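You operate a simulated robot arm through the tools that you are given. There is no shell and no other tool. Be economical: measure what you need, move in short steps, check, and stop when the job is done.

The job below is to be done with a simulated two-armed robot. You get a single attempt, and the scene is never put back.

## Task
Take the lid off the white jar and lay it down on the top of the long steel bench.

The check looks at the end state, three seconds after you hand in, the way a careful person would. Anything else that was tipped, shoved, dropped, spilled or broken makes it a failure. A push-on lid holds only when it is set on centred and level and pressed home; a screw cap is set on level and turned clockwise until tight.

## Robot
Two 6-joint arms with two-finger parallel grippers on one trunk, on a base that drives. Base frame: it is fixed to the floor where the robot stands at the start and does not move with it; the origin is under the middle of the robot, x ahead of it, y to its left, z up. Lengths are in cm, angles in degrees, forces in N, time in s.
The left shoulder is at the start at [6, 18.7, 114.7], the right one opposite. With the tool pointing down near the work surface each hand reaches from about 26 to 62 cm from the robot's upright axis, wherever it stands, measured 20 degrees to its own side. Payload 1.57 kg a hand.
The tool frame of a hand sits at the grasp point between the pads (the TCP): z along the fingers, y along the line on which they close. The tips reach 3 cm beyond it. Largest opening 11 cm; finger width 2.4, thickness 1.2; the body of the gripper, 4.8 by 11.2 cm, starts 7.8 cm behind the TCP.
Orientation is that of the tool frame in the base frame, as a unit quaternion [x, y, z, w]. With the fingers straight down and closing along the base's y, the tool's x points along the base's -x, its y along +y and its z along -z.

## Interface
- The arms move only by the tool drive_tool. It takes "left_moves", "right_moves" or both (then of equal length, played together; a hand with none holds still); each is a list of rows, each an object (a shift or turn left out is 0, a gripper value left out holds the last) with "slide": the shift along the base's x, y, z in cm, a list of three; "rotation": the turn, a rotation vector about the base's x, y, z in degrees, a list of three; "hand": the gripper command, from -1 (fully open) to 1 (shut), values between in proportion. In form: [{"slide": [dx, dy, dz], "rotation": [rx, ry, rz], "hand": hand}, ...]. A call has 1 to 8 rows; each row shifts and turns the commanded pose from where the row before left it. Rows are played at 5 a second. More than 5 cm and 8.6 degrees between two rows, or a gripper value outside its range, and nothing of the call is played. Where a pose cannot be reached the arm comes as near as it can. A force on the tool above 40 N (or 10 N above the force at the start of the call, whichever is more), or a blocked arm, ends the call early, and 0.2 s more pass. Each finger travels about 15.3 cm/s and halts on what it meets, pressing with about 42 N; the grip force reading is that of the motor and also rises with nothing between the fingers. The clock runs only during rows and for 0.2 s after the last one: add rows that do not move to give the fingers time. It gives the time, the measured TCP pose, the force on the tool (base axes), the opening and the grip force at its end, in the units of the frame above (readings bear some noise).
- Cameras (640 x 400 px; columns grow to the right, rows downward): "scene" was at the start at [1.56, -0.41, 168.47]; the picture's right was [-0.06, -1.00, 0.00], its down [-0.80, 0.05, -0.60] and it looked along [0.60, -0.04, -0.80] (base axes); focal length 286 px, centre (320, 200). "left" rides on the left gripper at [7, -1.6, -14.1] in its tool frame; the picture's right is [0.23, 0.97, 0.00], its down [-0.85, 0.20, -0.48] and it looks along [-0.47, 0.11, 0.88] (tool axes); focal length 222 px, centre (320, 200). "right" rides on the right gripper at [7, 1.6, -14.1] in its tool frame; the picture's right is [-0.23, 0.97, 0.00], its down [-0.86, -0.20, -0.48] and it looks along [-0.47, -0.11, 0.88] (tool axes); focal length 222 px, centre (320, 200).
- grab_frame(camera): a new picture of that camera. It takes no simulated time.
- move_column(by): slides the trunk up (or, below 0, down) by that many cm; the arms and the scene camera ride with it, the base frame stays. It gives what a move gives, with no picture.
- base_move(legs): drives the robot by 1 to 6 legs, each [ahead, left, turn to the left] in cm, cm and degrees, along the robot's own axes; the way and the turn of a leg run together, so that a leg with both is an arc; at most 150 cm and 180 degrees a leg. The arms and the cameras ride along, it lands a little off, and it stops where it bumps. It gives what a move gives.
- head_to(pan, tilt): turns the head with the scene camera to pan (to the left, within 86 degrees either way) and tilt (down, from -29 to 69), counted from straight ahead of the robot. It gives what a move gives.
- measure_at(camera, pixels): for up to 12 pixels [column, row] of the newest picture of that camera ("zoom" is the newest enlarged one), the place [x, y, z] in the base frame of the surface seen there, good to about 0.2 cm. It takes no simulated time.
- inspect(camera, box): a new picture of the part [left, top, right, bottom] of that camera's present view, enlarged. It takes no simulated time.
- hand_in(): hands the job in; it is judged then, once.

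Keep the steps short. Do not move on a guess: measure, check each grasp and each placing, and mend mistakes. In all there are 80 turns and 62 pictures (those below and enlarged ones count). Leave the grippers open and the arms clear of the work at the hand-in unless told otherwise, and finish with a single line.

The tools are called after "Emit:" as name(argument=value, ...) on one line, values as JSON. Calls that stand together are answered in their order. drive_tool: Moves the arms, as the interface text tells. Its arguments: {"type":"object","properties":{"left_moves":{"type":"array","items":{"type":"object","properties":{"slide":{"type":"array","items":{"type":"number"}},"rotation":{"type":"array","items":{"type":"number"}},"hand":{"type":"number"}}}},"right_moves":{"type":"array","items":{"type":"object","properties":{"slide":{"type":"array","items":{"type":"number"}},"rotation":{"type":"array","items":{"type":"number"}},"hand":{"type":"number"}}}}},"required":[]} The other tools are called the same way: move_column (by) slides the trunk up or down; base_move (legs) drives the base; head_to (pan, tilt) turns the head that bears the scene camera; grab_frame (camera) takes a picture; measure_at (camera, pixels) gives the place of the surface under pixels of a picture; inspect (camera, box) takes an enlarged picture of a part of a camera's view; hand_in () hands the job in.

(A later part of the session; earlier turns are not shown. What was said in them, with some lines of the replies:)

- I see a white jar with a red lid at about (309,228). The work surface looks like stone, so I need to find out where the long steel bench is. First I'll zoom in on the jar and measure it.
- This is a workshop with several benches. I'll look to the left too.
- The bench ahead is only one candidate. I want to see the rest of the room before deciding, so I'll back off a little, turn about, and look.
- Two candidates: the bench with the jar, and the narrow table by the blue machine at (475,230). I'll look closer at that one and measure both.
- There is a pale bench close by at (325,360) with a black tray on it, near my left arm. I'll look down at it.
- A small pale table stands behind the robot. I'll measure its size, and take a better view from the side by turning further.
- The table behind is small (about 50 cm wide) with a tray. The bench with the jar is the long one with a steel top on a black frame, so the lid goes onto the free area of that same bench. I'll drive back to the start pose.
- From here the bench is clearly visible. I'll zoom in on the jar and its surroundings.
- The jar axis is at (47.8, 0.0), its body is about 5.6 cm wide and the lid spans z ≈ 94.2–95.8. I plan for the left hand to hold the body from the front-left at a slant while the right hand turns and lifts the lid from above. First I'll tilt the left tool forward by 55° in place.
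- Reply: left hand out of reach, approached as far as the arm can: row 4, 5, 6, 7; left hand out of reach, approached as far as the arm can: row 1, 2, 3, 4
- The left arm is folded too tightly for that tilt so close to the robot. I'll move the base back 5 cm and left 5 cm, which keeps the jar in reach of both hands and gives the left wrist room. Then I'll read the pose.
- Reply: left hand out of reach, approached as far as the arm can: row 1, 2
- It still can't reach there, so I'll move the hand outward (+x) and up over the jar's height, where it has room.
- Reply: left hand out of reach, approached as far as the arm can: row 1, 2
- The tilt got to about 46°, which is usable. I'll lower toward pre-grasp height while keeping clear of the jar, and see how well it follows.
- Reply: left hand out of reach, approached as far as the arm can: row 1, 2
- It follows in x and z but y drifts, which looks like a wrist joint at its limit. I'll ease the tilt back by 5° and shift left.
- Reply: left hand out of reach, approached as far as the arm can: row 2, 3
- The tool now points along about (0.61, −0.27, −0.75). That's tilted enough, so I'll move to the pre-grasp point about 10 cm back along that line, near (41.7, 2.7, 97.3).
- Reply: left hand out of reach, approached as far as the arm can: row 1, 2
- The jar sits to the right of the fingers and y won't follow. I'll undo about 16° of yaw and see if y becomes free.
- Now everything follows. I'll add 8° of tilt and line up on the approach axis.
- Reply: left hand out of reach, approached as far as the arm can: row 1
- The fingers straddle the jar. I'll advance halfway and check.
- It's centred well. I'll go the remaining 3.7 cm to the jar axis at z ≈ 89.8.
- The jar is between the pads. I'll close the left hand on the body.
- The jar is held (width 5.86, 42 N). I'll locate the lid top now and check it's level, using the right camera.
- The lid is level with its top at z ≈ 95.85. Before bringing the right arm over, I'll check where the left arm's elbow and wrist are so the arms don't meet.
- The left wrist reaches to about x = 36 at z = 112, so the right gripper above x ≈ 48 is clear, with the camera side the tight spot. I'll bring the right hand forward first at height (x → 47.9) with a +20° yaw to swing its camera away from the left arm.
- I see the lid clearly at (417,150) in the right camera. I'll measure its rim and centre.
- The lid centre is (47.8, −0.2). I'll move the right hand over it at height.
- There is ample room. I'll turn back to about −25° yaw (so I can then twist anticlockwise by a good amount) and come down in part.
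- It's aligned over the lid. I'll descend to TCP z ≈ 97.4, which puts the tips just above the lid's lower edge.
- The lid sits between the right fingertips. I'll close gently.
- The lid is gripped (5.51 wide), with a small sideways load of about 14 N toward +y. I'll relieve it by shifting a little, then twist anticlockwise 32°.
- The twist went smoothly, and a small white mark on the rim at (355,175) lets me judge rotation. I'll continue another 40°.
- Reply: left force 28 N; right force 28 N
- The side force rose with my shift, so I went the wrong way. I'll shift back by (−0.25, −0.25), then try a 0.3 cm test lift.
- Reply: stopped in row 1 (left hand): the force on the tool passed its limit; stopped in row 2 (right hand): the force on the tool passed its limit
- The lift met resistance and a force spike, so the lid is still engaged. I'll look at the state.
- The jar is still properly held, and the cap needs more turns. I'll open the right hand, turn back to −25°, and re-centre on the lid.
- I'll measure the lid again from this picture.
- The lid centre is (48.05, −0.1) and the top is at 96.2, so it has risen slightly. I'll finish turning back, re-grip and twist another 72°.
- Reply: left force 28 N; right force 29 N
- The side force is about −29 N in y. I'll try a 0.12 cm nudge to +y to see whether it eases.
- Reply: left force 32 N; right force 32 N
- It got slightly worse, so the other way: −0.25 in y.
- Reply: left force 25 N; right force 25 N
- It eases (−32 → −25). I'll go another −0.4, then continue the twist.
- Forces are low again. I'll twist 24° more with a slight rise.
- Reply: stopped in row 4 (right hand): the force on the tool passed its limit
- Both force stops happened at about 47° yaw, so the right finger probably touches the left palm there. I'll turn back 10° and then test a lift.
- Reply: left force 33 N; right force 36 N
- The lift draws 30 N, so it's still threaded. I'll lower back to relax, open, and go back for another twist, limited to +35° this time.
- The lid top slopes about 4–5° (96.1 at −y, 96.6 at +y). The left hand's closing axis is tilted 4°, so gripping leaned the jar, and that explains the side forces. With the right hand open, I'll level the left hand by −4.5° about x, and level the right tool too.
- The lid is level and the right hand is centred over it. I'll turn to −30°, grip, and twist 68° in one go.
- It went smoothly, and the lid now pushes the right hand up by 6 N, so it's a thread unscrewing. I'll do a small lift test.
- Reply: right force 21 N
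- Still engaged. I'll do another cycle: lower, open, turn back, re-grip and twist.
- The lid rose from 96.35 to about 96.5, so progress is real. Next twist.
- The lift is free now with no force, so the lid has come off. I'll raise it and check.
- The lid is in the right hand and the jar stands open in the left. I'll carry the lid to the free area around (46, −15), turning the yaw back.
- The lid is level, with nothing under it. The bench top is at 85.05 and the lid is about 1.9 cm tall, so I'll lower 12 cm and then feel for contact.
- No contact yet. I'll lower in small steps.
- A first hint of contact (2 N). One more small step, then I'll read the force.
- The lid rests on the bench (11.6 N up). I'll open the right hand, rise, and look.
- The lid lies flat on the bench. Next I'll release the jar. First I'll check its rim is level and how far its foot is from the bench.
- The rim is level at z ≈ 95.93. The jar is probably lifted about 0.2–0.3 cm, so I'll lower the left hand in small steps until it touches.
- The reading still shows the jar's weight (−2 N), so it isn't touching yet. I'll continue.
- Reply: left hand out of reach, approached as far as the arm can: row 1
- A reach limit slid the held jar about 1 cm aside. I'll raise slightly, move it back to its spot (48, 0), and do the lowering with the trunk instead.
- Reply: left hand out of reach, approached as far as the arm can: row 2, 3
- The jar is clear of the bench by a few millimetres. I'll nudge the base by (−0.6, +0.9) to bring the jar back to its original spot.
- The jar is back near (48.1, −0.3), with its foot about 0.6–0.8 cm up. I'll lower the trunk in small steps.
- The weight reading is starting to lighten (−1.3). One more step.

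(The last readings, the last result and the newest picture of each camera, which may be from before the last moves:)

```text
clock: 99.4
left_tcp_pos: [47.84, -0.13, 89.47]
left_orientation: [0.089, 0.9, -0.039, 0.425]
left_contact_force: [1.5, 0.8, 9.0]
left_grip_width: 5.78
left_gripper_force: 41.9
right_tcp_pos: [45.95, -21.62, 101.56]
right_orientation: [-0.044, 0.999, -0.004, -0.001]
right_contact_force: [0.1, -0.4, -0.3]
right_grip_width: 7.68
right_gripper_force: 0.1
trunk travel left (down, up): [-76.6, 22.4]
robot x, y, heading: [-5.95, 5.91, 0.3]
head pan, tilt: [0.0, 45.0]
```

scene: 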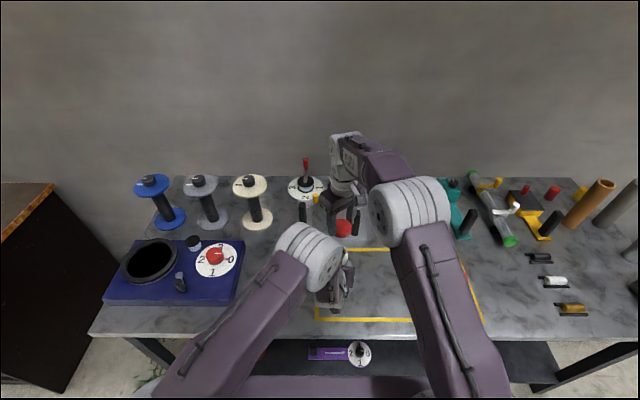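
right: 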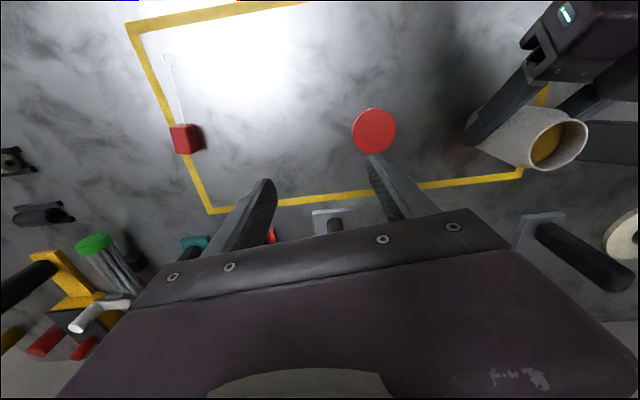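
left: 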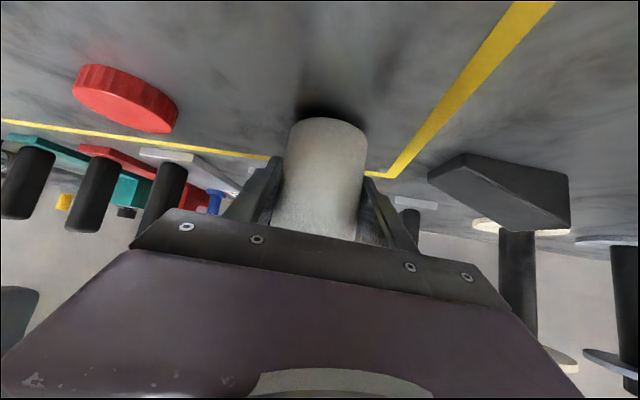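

The jar is on the bench (9 N up). I'll open the left hand gently and look.

Emit:
drive_tool(left_moves=[{"hand": -0.1}, {"hand": -0.2}, {"hand": -0.35}, {"hand": -0.5}, {}])

Emit:
grab_frame(camera="left")

Emit:
measure_at(camera="left", pixels=[[320, 122], [320, 130], [320, 160], [320, 200], [290, 150], [350, 150]])

```text
clock: 100.6
left_tcp_pos: [47.83, -0.16, 89.42]
left_orientation: [0.09, 0.9, -0.04, 0.424]
left_contact_force: [-0.6, -0.6, 0.2]
left_grip_width: 8.25
left_gripper_force: 0.1
right_tcp_pos: [46.04, -21.57, 101.52]
right_orientation: [-0.045, 0.999, -0.004, -0.001]
right_contact_force: [-0.2, -0.4, 0.4]
right_grip_width: 7.68
right_gripper_force: 0.0
trunk travel left (down, up): [-76.6, 22.4]
robot x, y, heading: [-6.03, 5.85, 0.6]
head pan, tilt: [0.0, 45.0]
```

```text
10 pictures are left
```

left: 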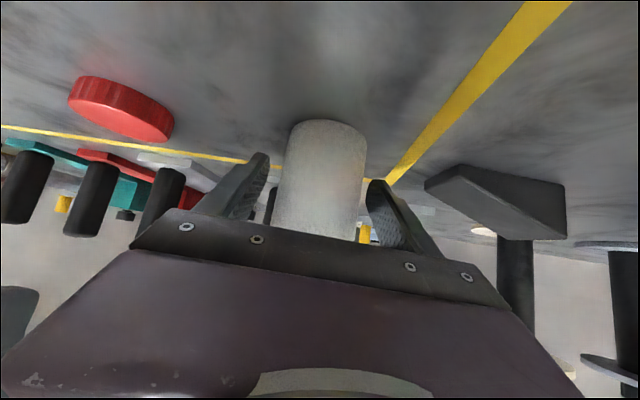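

```text
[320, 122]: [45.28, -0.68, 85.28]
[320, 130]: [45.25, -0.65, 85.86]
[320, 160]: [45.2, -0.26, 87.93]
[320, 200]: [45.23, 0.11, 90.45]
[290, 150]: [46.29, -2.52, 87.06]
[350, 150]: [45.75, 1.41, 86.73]
```

The jar stands upright and free between the open fingers. I'll back the base straight 15 cm to pull the fingers away without arm wander.

Emit:
base_move(legs=[[-15, 0, 0]])

Emit:
drive_tool(left_moves=[{"slide": [0, 0, 4]}, {"slide": [0, 0, 4], "hand": -1}, {"slide": [0, 0, 4]}, {}], right_moves=[{"slide": [0, 0, 3]}, {"slide": [0, 0, 3], "hand": -1}, {}, {}])

Emit:
grab_frame(camera="scene")

```text
clock: 102.0
left_tcp_pos: [33.19, -0.26, 89.2]
left_orientation: [0.09, 0.901, -0.04, 0.423]
left_contact_force: [0.4, 0.3, 0.0]
left_grip_width: 8.24
left_gripper_force: 0.1
right_tcp_pos: [31.35, -21.53, 101.44]
right_orientation: [-0.044, 0.999, -0.004, -0.002]
right_contact_force: [0.2, 0.0, -0.2]
right_grip_width: 7.7
right_gripper_force: 0.0
trunk travel left (down, up): [-76.6, 22.4]
robot x, y, heading: [-20.42, 6.15, 0.5]
head pan, tilt: [0.0, 45.0]
```

```text
clock: 103.0
left_tcp_pos: [33.01, -0.11, 101.36]
left_orientation: [0.09, 0.901, -0.039, 0.424]
left_contact_force: [-0.2, 0.4, -0.2]
left_grip_width: 11.02
left_gripper_force: 0.1
right_tcp_pos: [31.44, -21.69, 107.55]
right_orientation: [-0.045, 0.999, -0.004, 0.0]
right_contact_force: [0.0, -0.6, 0.0]
right_grip_width: 10.99
right_gripper_force: 0.2
trunk travel left (down, up): [-76.6, 22.4]
robot x, y, heading: [-20.73, 6.21, 0.5]
head pan, tilt: [0.0, 45.0]
```

```text
9 pictures are left
```

scene: 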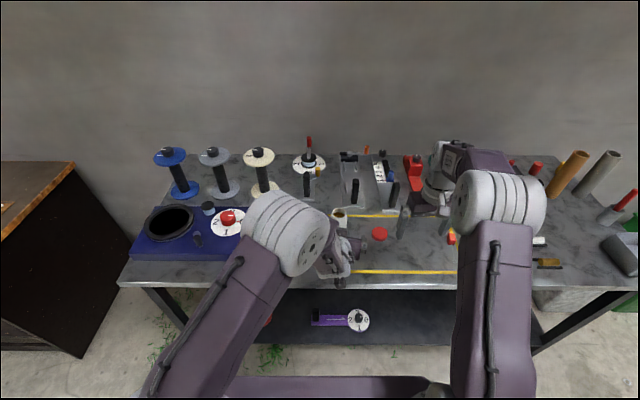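

The lid lies on the bench at (380,234) and the jar stands at (340,215). I'll back off another 25 cm and do a final close-up check.

Emit:
base_move(legs=[[-25, 0, 0]])

Emit:
inspect(camera="scene", box=[280, 130, 440, 230])

```text
clock: 104.8
left_tcp_pos: [8.07, -0.39, 101.32]
left_orientation: [0.09, 0.901, -0.039, 0.424]
left_contact_force: [-0.5, 0.1, -0.5]
left_grip_width: 10.99
left_gripper_force: 0.0
right_tcp_pos: [6.41, -21.86, 107.31]
right_orientation: [-0.045, 0.999, -0.004, -0.002]
right_contact_force: [-0.1, -0.8, -0.8]
right_grip_width: 11.0
right_gripper_force: 0.1
trunk travel left (down, up): [-76.6, 22.4]
robot x, y, heading: [-45.56, 5.72, 0.5]
head pan, tilt: [0.0, 45.0]
```

```text
4.00 times, centred on (360, 180) of scene
```

zoom: 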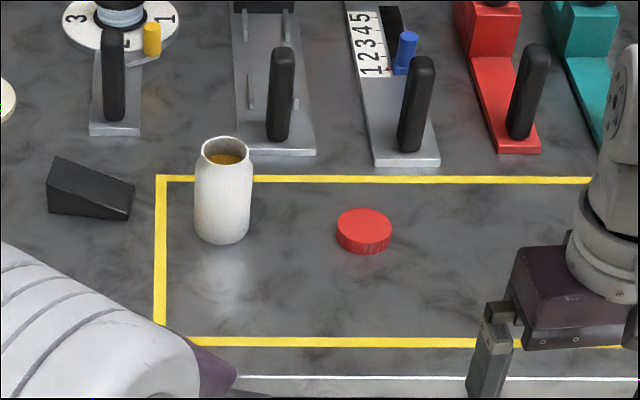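

The jar is upright and open with its contents inside, the lid lies flat on the bench, nothing else has moved, and both hands are open and clear. I'll hand in.

Emit:
hand_in()

```text
The job is handed in.
```

The lid is unscrewed and lying flat on the long steel bench, with the jar left open and upright at about its original spot.
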